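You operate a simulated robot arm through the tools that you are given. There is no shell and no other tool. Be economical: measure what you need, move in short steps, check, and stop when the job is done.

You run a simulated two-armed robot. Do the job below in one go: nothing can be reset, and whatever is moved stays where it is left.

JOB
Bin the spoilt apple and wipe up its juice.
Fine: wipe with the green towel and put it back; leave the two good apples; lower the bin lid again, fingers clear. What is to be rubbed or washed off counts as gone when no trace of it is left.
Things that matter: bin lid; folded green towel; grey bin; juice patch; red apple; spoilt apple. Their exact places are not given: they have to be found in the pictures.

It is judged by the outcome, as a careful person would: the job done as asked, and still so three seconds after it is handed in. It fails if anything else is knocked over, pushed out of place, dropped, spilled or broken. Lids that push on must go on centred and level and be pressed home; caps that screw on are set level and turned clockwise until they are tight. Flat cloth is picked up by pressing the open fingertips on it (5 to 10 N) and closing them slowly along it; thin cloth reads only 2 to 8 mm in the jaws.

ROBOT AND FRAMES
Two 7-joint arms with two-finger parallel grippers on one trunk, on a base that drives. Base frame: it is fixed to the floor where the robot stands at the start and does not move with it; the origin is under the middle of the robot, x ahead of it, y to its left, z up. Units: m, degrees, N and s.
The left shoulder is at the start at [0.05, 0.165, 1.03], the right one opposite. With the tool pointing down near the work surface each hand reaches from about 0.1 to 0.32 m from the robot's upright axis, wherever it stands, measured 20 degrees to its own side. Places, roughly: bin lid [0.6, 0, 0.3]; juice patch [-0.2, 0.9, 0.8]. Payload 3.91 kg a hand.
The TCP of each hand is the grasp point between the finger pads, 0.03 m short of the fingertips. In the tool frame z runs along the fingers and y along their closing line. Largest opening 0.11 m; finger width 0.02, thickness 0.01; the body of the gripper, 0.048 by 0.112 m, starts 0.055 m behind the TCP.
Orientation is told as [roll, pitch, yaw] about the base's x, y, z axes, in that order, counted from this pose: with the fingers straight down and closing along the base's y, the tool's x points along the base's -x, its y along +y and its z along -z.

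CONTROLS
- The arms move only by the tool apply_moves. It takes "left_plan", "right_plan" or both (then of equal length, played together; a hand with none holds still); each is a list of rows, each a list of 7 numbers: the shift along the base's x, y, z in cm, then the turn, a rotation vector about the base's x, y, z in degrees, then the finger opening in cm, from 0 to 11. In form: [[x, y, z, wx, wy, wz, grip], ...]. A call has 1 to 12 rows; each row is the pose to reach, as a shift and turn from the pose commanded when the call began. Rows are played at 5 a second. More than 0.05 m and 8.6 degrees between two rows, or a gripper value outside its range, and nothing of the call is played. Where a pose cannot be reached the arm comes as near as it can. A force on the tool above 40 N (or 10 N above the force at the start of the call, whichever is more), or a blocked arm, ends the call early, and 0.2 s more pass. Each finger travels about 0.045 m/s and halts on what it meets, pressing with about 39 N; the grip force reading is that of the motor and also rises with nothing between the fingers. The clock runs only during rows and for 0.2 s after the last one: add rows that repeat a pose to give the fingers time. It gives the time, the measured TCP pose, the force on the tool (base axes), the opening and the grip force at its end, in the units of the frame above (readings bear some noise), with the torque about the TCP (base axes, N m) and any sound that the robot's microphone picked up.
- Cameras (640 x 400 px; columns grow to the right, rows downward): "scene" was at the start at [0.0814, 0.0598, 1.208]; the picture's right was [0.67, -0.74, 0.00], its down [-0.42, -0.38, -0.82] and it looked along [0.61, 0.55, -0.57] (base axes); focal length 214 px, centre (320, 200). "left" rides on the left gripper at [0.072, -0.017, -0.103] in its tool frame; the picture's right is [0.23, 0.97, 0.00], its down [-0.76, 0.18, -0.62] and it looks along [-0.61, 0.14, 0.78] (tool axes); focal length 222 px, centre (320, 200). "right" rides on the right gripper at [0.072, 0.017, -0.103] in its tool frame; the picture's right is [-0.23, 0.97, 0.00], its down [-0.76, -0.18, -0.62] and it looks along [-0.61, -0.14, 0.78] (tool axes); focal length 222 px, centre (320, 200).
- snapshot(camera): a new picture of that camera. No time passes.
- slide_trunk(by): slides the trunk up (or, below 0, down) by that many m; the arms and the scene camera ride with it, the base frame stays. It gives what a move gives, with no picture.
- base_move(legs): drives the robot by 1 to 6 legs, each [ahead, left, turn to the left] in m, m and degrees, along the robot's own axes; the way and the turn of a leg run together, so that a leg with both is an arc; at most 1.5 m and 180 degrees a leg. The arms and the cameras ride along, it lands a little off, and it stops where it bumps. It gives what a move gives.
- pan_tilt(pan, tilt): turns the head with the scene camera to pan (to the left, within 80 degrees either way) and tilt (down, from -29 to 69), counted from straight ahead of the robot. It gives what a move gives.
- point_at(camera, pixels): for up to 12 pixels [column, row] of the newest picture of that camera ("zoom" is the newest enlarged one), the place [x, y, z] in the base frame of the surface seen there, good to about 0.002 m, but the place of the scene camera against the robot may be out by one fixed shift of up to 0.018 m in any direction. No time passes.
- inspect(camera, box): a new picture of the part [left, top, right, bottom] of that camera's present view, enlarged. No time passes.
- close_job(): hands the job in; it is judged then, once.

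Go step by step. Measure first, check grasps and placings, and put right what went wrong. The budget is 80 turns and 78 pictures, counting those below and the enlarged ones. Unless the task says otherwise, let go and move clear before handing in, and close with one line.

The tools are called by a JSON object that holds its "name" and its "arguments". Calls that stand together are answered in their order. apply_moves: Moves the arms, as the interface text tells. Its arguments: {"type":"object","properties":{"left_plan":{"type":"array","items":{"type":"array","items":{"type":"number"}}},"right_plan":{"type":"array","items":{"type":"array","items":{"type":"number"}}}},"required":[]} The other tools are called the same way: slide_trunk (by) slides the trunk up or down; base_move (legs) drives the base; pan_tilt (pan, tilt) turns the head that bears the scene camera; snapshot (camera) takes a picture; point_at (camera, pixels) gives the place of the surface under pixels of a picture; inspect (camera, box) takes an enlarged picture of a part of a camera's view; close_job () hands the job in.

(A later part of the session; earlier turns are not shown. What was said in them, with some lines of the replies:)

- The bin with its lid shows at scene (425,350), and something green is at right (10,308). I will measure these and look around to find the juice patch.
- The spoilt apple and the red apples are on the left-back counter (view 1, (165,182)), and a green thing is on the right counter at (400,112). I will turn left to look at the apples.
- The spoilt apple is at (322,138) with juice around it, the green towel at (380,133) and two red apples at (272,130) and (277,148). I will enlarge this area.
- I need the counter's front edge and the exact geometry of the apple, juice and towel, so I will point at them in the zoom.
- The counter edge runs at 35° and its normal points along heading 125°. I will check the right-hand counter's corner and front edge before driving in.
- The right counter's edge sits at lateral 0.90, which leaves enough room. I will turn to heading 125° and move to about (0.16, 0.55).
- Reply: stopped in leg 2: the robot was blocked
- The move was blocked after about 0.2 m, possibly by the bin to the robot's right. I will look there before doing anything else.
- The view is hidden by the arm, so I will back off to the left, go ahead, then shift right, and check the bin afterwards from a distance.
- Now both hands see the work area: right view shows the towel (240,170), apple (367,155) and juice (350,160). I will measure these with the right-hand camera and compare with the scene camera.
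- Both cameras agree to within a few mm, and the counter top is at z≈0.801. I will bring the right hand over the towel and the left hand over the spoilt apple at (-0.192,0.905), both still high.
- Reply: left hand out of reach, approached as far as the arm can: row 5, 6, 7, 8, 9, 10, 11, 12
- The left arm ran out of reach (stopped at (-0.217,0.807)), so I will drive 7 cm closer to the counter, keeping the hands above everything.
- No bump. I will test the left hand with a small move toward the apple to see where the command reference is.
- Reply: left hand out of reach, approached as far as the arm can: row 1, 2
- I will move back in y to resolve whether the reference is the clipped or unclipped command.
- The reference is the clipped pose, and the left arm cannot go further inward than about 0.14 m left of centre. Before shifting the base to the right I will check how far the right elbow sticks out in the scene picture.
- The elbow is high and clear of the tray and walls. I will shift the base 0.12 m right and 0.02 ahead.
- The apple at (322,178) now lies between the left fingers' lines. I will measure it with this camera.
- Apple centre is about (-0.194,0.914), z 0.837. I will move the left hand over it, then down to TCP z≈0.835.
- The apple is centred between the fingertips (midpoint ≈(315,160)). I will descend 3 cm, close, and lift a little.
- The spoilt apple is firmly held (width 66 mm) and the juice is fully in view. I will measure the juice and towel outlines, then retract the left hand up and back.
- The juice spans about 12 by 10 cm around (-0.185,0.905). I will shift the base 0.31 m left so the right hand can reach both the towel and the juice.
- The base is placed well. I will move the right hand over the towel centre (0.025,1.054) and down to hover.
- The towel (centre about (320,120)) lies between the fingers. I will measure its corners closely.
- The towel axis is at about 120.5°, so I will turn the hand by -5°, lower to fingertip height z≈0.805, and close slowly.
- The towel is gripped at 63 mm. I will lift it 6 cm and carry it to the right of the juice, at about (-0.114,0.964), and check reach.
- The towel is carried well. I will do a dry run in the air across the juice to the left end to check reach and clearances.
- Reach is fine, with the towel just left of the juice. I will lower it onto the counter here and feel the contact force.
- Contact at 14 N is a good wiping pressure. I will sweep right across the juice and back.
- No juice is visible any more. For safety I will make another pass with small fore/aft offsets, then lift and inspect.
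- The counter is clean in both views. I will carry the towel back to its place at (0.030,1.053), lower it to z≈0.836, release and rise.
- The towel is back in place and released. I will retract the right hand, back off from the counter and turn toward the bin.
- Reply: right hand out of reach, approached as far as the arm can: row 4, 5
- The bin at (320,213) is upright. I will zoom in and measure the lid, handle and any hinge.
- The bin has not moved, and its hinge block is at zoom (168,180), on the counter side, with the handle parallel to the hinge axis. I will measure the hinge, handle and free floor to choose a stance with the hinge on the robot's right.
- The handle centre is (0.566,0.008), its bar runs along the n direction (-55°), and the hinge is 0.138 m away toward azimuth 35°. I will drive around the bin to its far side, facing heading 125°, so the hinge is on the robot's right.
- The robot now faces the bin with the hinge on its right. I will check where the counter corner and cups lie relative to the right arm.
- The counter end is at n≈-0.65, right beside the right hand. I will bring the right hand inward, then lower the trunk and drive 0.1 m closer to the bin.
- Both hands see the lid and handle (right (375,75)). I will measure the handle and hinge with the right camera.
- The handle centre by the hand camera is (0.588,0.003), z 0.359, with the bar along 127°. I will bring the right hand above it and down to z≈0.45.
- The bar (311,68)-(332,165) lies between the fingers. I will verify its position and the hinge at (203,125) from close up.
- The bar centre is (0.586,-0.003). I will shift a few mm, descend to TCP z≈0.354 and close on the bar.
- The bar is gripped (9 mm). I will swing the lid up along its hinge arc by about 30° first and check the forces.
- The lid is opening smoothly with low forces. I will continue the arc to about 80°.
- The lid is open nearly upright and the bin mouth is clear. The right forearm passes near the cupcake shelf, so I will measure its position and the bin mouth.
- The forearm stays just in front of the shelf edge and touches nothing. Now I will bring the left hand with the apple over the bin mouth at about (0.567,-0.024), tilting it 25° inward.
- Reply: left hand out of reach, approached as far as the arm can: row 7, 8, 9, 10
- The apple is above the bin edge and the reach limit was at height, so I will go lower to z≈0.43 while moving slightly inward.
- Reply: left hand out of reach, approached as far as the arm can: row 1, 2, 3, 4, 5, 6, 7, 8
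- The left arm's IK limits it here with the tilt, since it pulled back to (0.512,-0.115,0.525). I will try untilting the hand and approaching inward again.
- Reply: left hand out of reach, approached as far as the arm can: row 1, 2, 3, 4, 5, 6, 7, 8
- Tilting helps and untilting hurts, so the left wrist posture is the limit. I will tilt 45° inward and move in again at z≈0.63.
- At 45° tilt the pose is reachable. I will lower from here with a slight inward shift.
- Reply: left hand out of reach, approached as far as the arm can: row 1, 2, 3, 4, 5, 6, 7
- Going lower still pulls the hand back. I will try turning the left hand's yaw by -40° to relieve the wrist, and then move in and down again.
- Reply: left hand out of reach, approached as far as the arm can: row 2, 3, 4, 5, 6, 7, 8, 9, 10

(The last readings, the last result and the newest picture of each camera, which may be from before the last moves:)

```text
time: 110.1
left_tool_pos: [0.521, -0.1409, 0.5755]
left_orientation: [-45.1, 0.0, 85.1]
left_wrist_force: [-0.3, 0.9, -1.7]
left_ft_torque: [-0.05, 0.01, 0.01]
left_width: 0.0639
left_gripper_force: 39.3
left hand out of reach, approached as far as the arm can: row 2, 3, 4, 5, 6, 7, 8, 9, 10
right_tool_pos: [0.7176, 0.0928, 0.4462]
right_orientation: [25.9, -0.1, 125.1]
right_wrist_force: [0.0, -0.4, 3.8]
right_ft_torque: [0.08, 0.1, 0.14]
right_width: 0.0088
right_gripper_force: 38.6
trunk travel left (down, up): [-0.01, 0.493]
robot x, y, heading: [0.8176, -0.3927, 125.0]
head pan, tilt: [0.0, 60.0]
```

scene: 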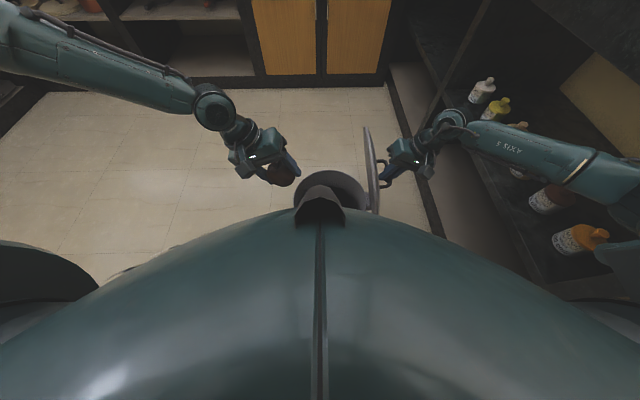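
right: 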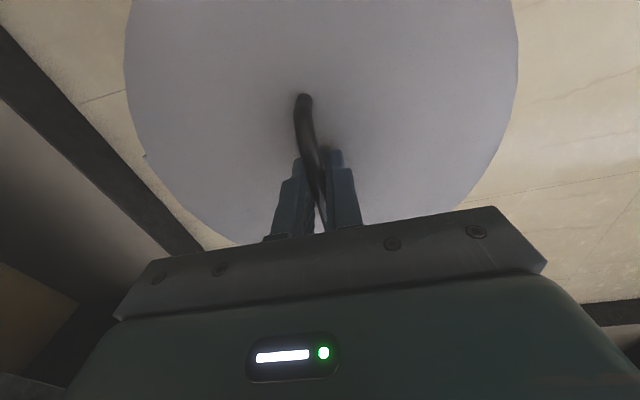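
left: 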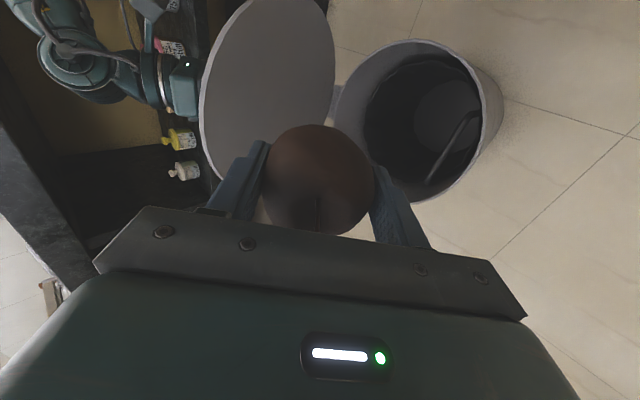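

That made it worse, so the opposite yaw should help by pointing the tool forward-right. I will turn +80° and move inward.

{"name": "apply_moves", "arguments": {"left_plan": [[0, 0, 1, 0, 0, 8, 5], [0, 0, 2, 0, 0, 16, 5], [0, 0.5, 3, 0, 0, 24, 5], [0.3, 1.5, 4, 0, 0, 32, 5], [0.6, 3, 4, 0, 0, 40, 5], [1, 4.5, 4, 0, 0, 48, 5], [1.5, 6, 4, 0, 0, 56, 5], [2.5, 7.5, 4, 0, 0, 64, 5], [3.5, 9, 4, 0, 0, 72, 5], [4, 10, 4, 0, 0, 80, 5], [4, 10, 1, 0, 0, 80, 5], [4, 10, -2, 0, 0, 80, 5]]}}

{"name": "snapshot", "arguments": {"camera": "left"}}

```text
time: 112.7
left_tool_pos: [0.5453, -0.0679, 0.5797]
left_orientation: [-45.3, 0.0, 165.1]
left_wrist_force: [-0.4, 0.1, -1.5]
left_ft_torque: [-0.04, -0.02, 0.01]
left_width: 0.0639
left_gripper_force: 39.0
left hand out of reach, approached as far as the arm can: row 8, 9, 10, 11, 12
right_tool_pos: [0.7181, 0.0932, 0.4458]
right_orientation: [25.9, -0.1, 124.9]
right_wrist_force: [1.1, -0.6, 2.9]
right_ft_torque: [0.11, 0.09, 0.17]
right_width: 0.009
right_gripper_force: 39.4
trunk travel left (down, up): [-0.01, 0.493]
robot x, y, heading: [0.8218, -0.3918, 125.0]
head pan, tilt: [0.0, 60.0]
```

```text
20 pictures are left
```

left: 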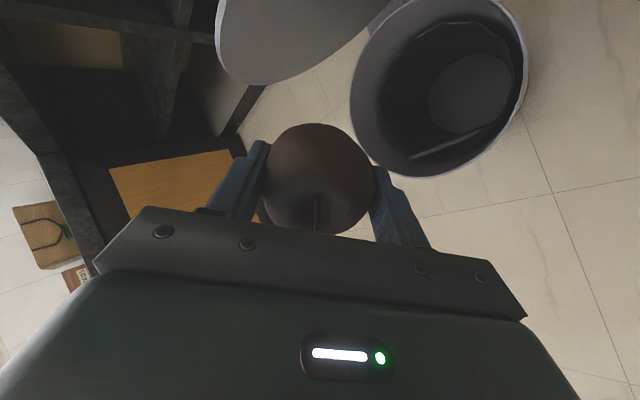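

The readings show the left arm's limit is radial: about 0.41 m from the robot axis, at any side angle. So I will drop at the near side of the bin mouth: back to yaw 125°, to about (0.602,-0.070), then lower.

{"name": "apply_moves", "arguments": {"left_plan": [[1.1, -0.8, 1, 0, 0, -8, 5], [2.2, -1, 1, 0, 0, -16, 5], [3.3, -0.8, 1, 0, 0, -24, 5], [4.5, -0.5, 1, 0, 0, -32, 5], [5.7, -0.2, 1, 0, 0, -40, 5], [5.7, -0.2, -2, 0, 0, -40, 5], [5.7, -0.2, -5, 0, 0, -40, 5], [5.7, -0.2, -8, 0, 0, -40, 5], [5.7, -0.2, -11, 0, 0, -40, 5], [5.7, -0.2, -14, 0, 0, -40, 5], [5.7, -0.2, -14, 0, 0, -40, 5]]}}

{"name": "snapshot", "arguments": {"camera": "left"}}

```text
time: 115.1
left_tool_pos: [0.5707, -0.1124, 0.5445]
left_orientation: [-45.1, 0.0, 125.1]
left_wrist_force: [-0.2, -0.1, -1.3]
left_ft_torque: [-0.01, -0.02, -0.02]
left_width: 0.0639
left_gripper_force: 39.1
left hand out of reach, approached as far as the arm can: row 4, 5, 6, 7, 8, 9, 10, 11
right_tool_pos: [0.7177, 0.0921, 0.4465]
right_orientation: [25.8, -0.1, 125.0]
right_wrist_force: [0.7, -0.1, 3.0]
right_ft_torque: [0.05, 0.04, 0.18]
right_width: 0.0091
right_gripper_force: 39.4
trunk travel left (down, up): [-0.01, 0.493]
robot x, y, heading: [0.8243, -0.39, 124.9]
head pan, tilt: [0.0, 60.0]
```

```text
19 pictures are left
```

left: 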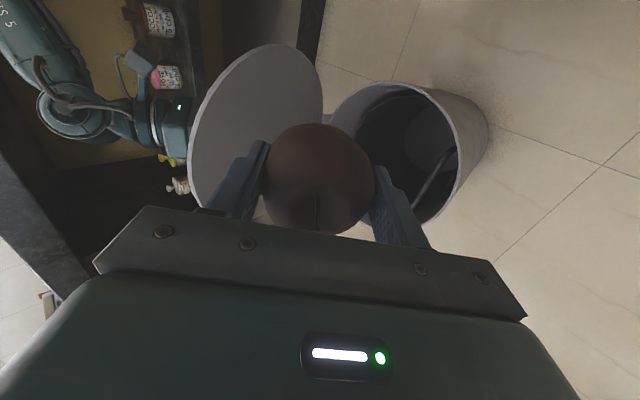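

Going low is what the left arm cannot do here; (0.547,-0.042,0.629) at 45° was fully reachable. I will go back up there and try a little further inward over the bin mouth.

{"name": "apply_moves", "arguments": {"left_plan": [[-0.5, 1, 4, 0, 0, 0, 5], [-1, 3, 7, 0, 0, 0, 5], [-1.5, 5, 9, 0, 0, 0, 5], [-1.5, 7, 10, 0, 0, 0, 5], [-0.5, 8.5, 10, 0, 0, 0, 5], [0.2, 9.5, 10, 0, 0, 0, 5], [0.2, 9.5, 10, 0, 0, 0, 5]]}}

{"name": "snapshot", "arguments": {"camera": "left"}}

```text
time: 116.7
left_tool_pos: [0.5633, -0.0336, 0.6523]
left_orientation: [-45.1, 0.0, 125.0]
left_wrist_force: [-0.9, -0.2, -0.6]
left_ft_torque: [-0.01, 0.02, -0.02]
left_width: 0.0643
left_gripper_force: 39.7
left hand out of reach, approached as far as the arm can: row 5, 6, 7
right_tool_pos: [0.7186, 0.092, 0.4462]
right_orientation: [25.9, -0.2, 124.9]
right_wrist_force: [0.8, -0.3, 1.5]
right_ft_torque: [0.06, 0.05, 0.18]
right_width: 0.0092
right_gripper_force: 39.0
trunk travel left (down, up): [-0.01, 0.493]
robot x, y, heading: [0.8218, -0.3915, 124.9]
head pan, tilt: [0.0, 60.0]
```

```text
18 pictures are left
```

left: 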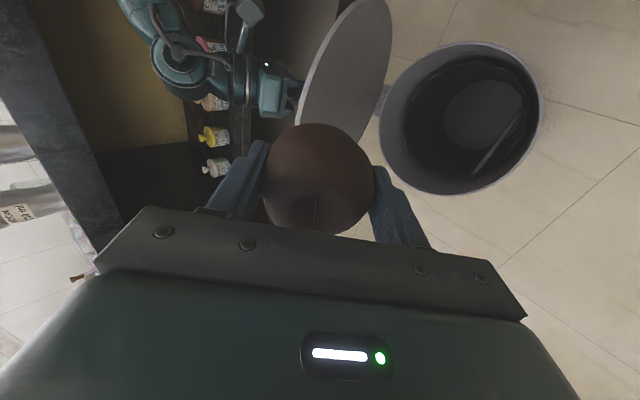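

The apple is now just 3.5 cm left of the bin's centre with the lid upright behind it. I will open the left fingers here so it falls into the bin.

{"name": "apply_moves", "arguments": {"left_plan": [[0, 0, 0, 0, 0, 0, 11], [0, 0, 0, 0, 0, 0, 11], [0, 0, 0, 0, 0, 0, 11], [0, 0, 0, 0, 0, 0, 11], [0, 0, 0, 0, 0, 0, 11], [0, 0, 0, 0, 0, 0, 11], [0, 0, 0, 0, 0, 0, 11]]}}

{"name": "snapshot", "arguments": {"camera": "left"}}

```text
time: 118.3
left_tool_pos: [0.5623, -0.0325, 0.6507]
left_orientation: [-45.1, 0.0, 125.1]
left_wrist_force: [0.4, -0.2, -0.1]
left_ft_torque: [-0.02, 0.01, -0.02]
left_width: 0.1099
left_gripper_force: 0.0
right_tool_pos: [0.7184, 0.0924, 0.447]
right_orientation: [26.0, -0.1, 125.0]
right_wrist_force: [0.2, 0.6, 1.8]
right_ft_torque: [0.12, 0.05, 0.19]
right_width: 0.0087
right_gripper_force: 38.7
trunk travel left (down, up): [-0.01, 0.493]
robot x, y, heading: [0.8197, -0.3976, 125.1]
head pan, tilt: [0.0, 60.0]
```

```text
17 pictures are left
```

left: 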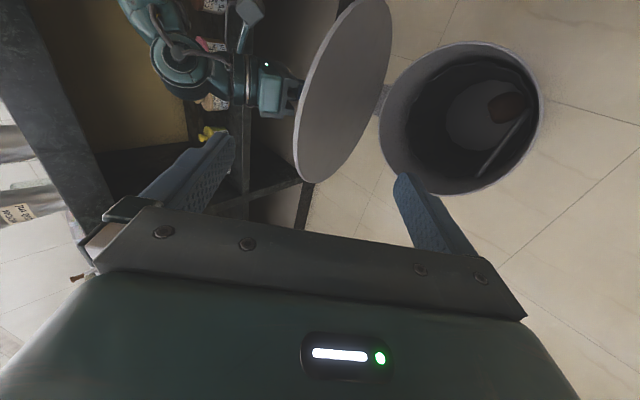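

The apple is inside the bin at (505,108). I will withdraw the left hand to the left and up, clear of the lid's swing.

{"name": "apply_moves", "arguments": {"left_plan": [[-3, -2.1, 2, 0, 0, 0, 11], [-6.5, -4.6, 4, -3, 4.5, 0, 11], [-10, -7, 6, -7, 10, 0, 11], [-13.5, -10, 8, -11, 16, 0, 11], [-16, -14, 10, -14.4, 20.5, 0, 11], [-18, -18, 11, -14.4, 20.5, 0, 11], [-18, -18, 11, -14.4, 20.5, 0, 11]]}}

{"name": "snapshot", "arguments": {"camera": "scene"}}

```text
refused: row 4 steps farther than a row can; nothing moved
```

```text
16 pictures are left
```

scene: 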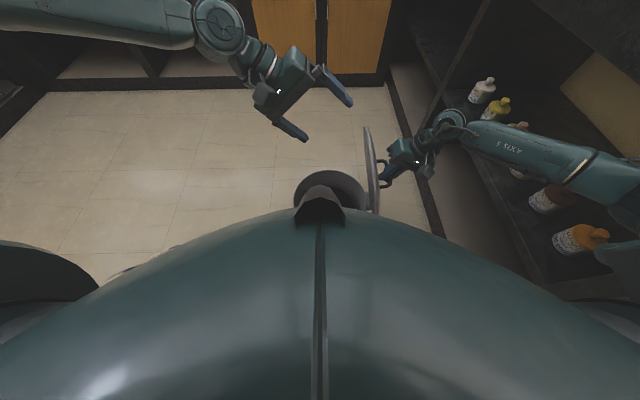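

One row stepped too far, so nothing moved. I will use smaller steps for the same withdrawal.

{"name": "apply_moves", "arguments": {"left_plan": [[-3, -2.1, 1.5, 0, 0, 0, 11], [-6, -4.2, 3, -3, 4.3, 0, 11], [-9, -6.4, 4.5, -6, 8.6, 0, 11], [-12, -8.8, 6, -9, 12.9, 0, 11], [-14.5, -12, 7, -12, 17, 0, 11], [-17, -15, 8, -14.4, 20.5, 0, 11], [-19, -18, 9, -14.4, 20.5, 0, 11], [-19, -18, 9, -14.4, 20.5, 0, 11]]}}

```text
time: 120.1
left_tool_pos: [0.3729, -0.213, 0.742]
left_orientation: [-20.0, 0.0, 125.1]
left_wrist_force: [0.4, 0.1, 0.0]
left_ft_torque: [0.01, 0.0, 0.0]
left_width: 0.1101
left_gripper_force: 0.1
right_tool_pos: [0.7171, 0.0932, 0.4479]
right_orientation: [25.8, 0.0, 124.9]
right_wrist_force: [0.2, -0.2, 0.8]
right_ft_torque: [0.1, 0.08, 0.16]
right_width: 0.0091
right_gripper_force: 38.3
trunk travel left (down, up): [-0.01, 0.493]
robot x, y, heading: [0.8198, -0.3936, 124.7]
head pan, tilt: [0.0, 60.0]
```

The left hand is well clear. Now I will swing the lid back down along the same arc to about 30°.

{"name": "apply_moves", "arguments": {"right_plan": [[-1.02, -0.71, 0.18, 0.9, -1.2, 0, 0.5], [-2.05, -1.43, 0.27, 1.7, -2.4, 0, 0.5], [-3.09, -2.15, 0.23, 2.5, -3.6, 0, 0.5], [-4.12, -2.87, 0.09, 3.4, -4.8, 0, 0.5], [-5.13, -3.57, -0.17, 4.3, -6, 0, 0.5], [-6.13, -4.27, -0.52, 5.1, -7.3, 0, 0.5], [-7.09, -4.94, -0.99, 6, -8.5, 0, 0.5], [-8.02, -5.58, -1.54, 6.8, -9.7, 0, 0.5], [-8.89, -6.19, -2.2, 8, -11.4, 0, 0.5], [-9.73, -6.77, -2.95, 9.1, -13, 0, 0.5], [-9.73, -6.77, -2.95, 9.1, -13, 0, 0.5]]}}

{"name": "snapshot", "arguments": {"camera": "left"}}

```text
time: 122.5
left_tool_pos: [0.372, -0.2131, 0.7412]
left_orientation: [-20.1, 0.0, 125.1]
left_wrist_force: [-0.1, 0.4, 0.0]
left_ft_torque: [0.01, 0.04, -0.02]
left_width: 0.1098
left_gripper_force: 0.2
right_tool_pos: [0.6211, 0.0241, 0.4166]
right_orientation: [9.9, 0.1, 125.1]
right_wrist_force: [1.7, -1.2, -0.5]
right_ft_torque: [0.06, 0.0, 0.1]
right_width: 0.0091
right_gripper_force: 39.0
trunk travel left (down, up): [-0.01, 0.493]
robot x, y, heading: [0.8195, -0.3915, 125.0]
head pan, tilt: [0.0, 60.0]
```

```text
15 pictures are left
```

left: 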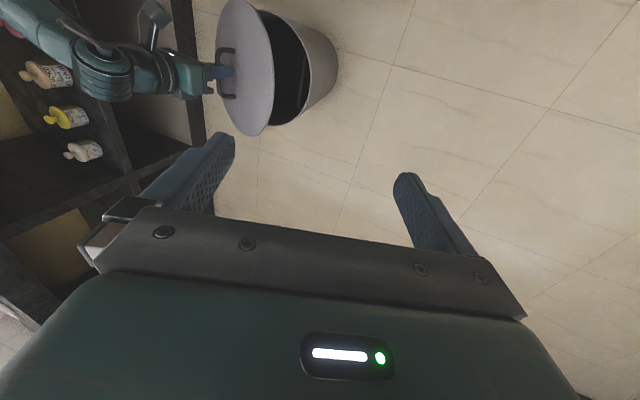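

I will lower the last 30°, then open the fingers and check.

{"name": "apply_moves", "arguments": {"right_plan": [[-0.77, -0.53, -0.85, 0.9, -1.2, 0, 0.5], [-1.5, -1.03, -1.74, 1.7, -2.5, 0, 0.5], [-2.14, -1.48, -2.75, 2.9, -4.1, 0, 0.5], [-2.72, -1.88, -3.79, 4, -5.7, 0, 0.5], [-3.22, -2.21, -4.9, 4.9, -7, 0, 0.5], [-3.62, -2.51, -6.15, 5.7, -8.2, 0, 0.5], [-3.62, -2.51, -6.15, 5.7, -8.2, 0, 0.5], [-3.62, -2.51, -6.15, 5.7, -8.2, 0, 2], [-3.62, -2.51, -6.15, 5.7, -8.2, 0, 4], [-3.62, -2.51, -6.15, 5.7, -8.2, 0, 6], [-3.62, -2.51, -6.15, 5.7, -8.2, 0, 6]]}}

{"name": "snapshot", "arguments": {"camera": "left"}}

```text
time: 124.9
left_tool_pos: [0.3729, -0.2128, 0.7421]
left_orientation: [-20.1, 0.0, 125.1]
left_wrist_force: [0.0, -0.2, -0.5]
left_ft_torque: [0.03, 0.04, 0.0]
left_width: 0.1097
left_gripper_force: 0.1
right_tool_pos: [0.5849, -0.0019, 0.3559]
right_orientation: [-0.1, 0.1, 125.1]
right_wrist_force: [0.2, 0.4, -0.1]
right_ft_torque: [0.01, 0.01, -0.01]
right_width: 0.0598
right_gripper_force: 0.0
trunk travel left (down, up): [-0.01, 0.493]
robot x, y, heading: [0.8218, -0.3933, 124.8]
head pan, tilt: [0.0, 60.0]
```

```text
14 pictures are left
```

left: 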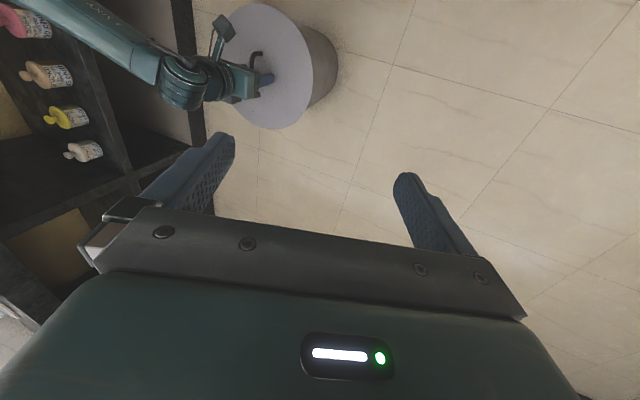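

The lid is down and the fingers are open around the bar with no force. I will rise straight up clear of the handle and check the lid and the cupcakes.

{"name": "apply_moves", "arguments": {"right_plan": [[0, 0, 4, 0, 0, 0, 6], [0, 0, 8, 0, 0, 0, 6], [0, 0, 12, 0, 0, 0, 6], [0, 0, 16, 0, 0, 0, 6], [0, 0, 20, 0, 0, 0, 6], [0, 0, 24, 0, 0, 0, 6], [0, 0, 28, 0, 0, 0, 6]]}}

{"name": "snapshot", "arguments": {"camera": "right"}}

{"name": "snapshot", "arguments": {"camera": "scene"}}

{"name": "snapshot", "arguments": {"camera": "left"}}

```text
time: 126.5
left_tool_pos: [0.3718, -0.2129, 0.7406]
left_orientation: [-20.1, 0.0, 125.1]
left_wrist_force: [0.8, 0.2, 0.6]
left_ft_torque: [0.02, 0.0, 0.0]
left_width: 0.11
left_gripper_force: 0.1
right_tool_pos: [0.5833, -0.0041, 0.6367]
right_orientation: [0.0, 0.0, 125.1]
right_wrist_force: [0.0, -0.7, -0.7]
right_ft_torque: [-0.04, -0.04, 0.02]
right_width: 0.0602
right_gripper_force: 0.1
trunk travel left (down, up): [-0.01, 0.493]
robot x, y, heading: [0.8203, -0.3917, 125.0]
head pan, tilt: [0.0, 60.0]
```

```text
13 pictures are left
```

right: 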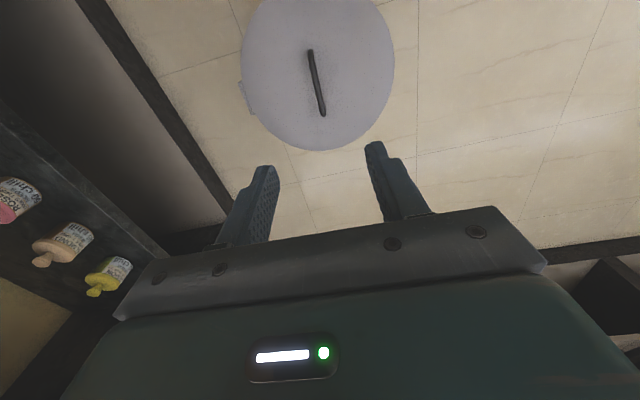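

```text
12 pictures are left
```

scene: 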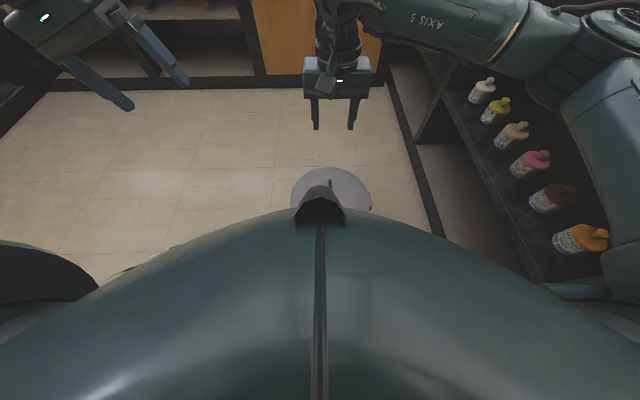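

```text
11 pictures are left
```

left: 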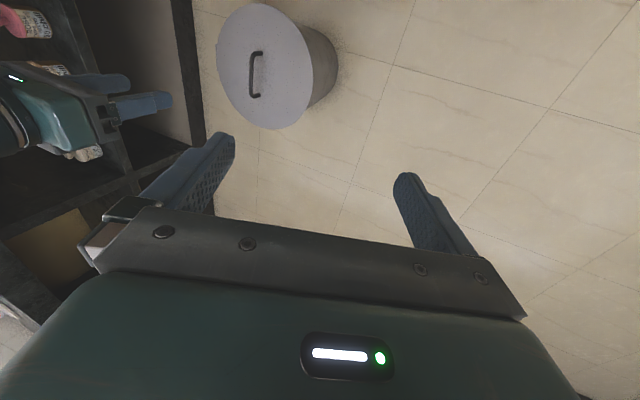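

All six cupcakes stand and the lid looks closed. I will check the lid's level and take a last look at the far counter.

{"name": "point_at", "arguments": {"camera": "right", "pixels": [[260, 60], [380, 60], [290, 10], [320, 140], [255, 95], [385, 40]]}}

{"name": "pan_tilt", "arguments": {"pan": 5, "tilt": 20}}

{"name": "inspect", "arguments": {"camera": "scene", "box": [220, 100, 460, 250]}}

```text
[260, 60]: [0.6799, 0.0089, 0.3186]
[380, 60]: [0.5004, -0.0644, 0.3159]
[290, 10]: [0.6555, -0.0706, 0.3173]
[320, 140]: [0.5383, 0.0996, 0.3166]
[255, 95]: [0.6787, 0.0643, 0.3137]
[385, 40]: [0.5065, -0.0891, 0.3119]
```

```text
time: 127.6
left_tool_pos: [0.3734, -0.2123, 0.7412]
left_orientation: [-20.1, 0.1, 125.1]
left_wrist_force: [0.0, 0.0, -0.4]
left_ft_torque: [-0.02, 0.02, 0.02]
left_width: 0.1099
left_gripper_force: 0.1
right_tool_pos: [0.5826, -0.0033, 0.6358]
right_orientation: [0.1, 0.0, 125.0]
right_wrist_force: [-0.2, 0.7, -0.4]
right_ft_torque: [0.01, -0.02, -0.02]
right_width: 0.06
right_gripper_force: 0.1
trunk travel left (down, up): [-0.01, 0.493]
robot x, y, heading: [0.8231, -0.391, 125.0]
head pan, tilt: [5.0, 20.0]
```

```text
2.67 times, centred on (340, 175) of scene
```

zoom: 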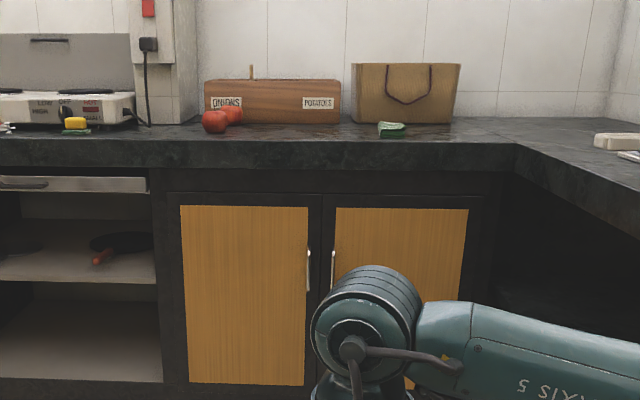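

The lid is level (z 0.312–0.319 all round), the towel and both red apples are in place, and the hands are clear. I will hand the job in.

{"name": "close_job", "arguments": {}}

```text
The job is handed in.
```

The spoilt apple is in the grey bin with its lid lowered, and no trace of the juice was visible when I checked the counter after wiping. The green towel is back where it was, the two good apples are untouched, and both hands are clear. I let the apple fall in from above the bin mouth because the left arm couldn't reach lower. The base also bumped something early on, most likely the bin, which stayed upright and in place.
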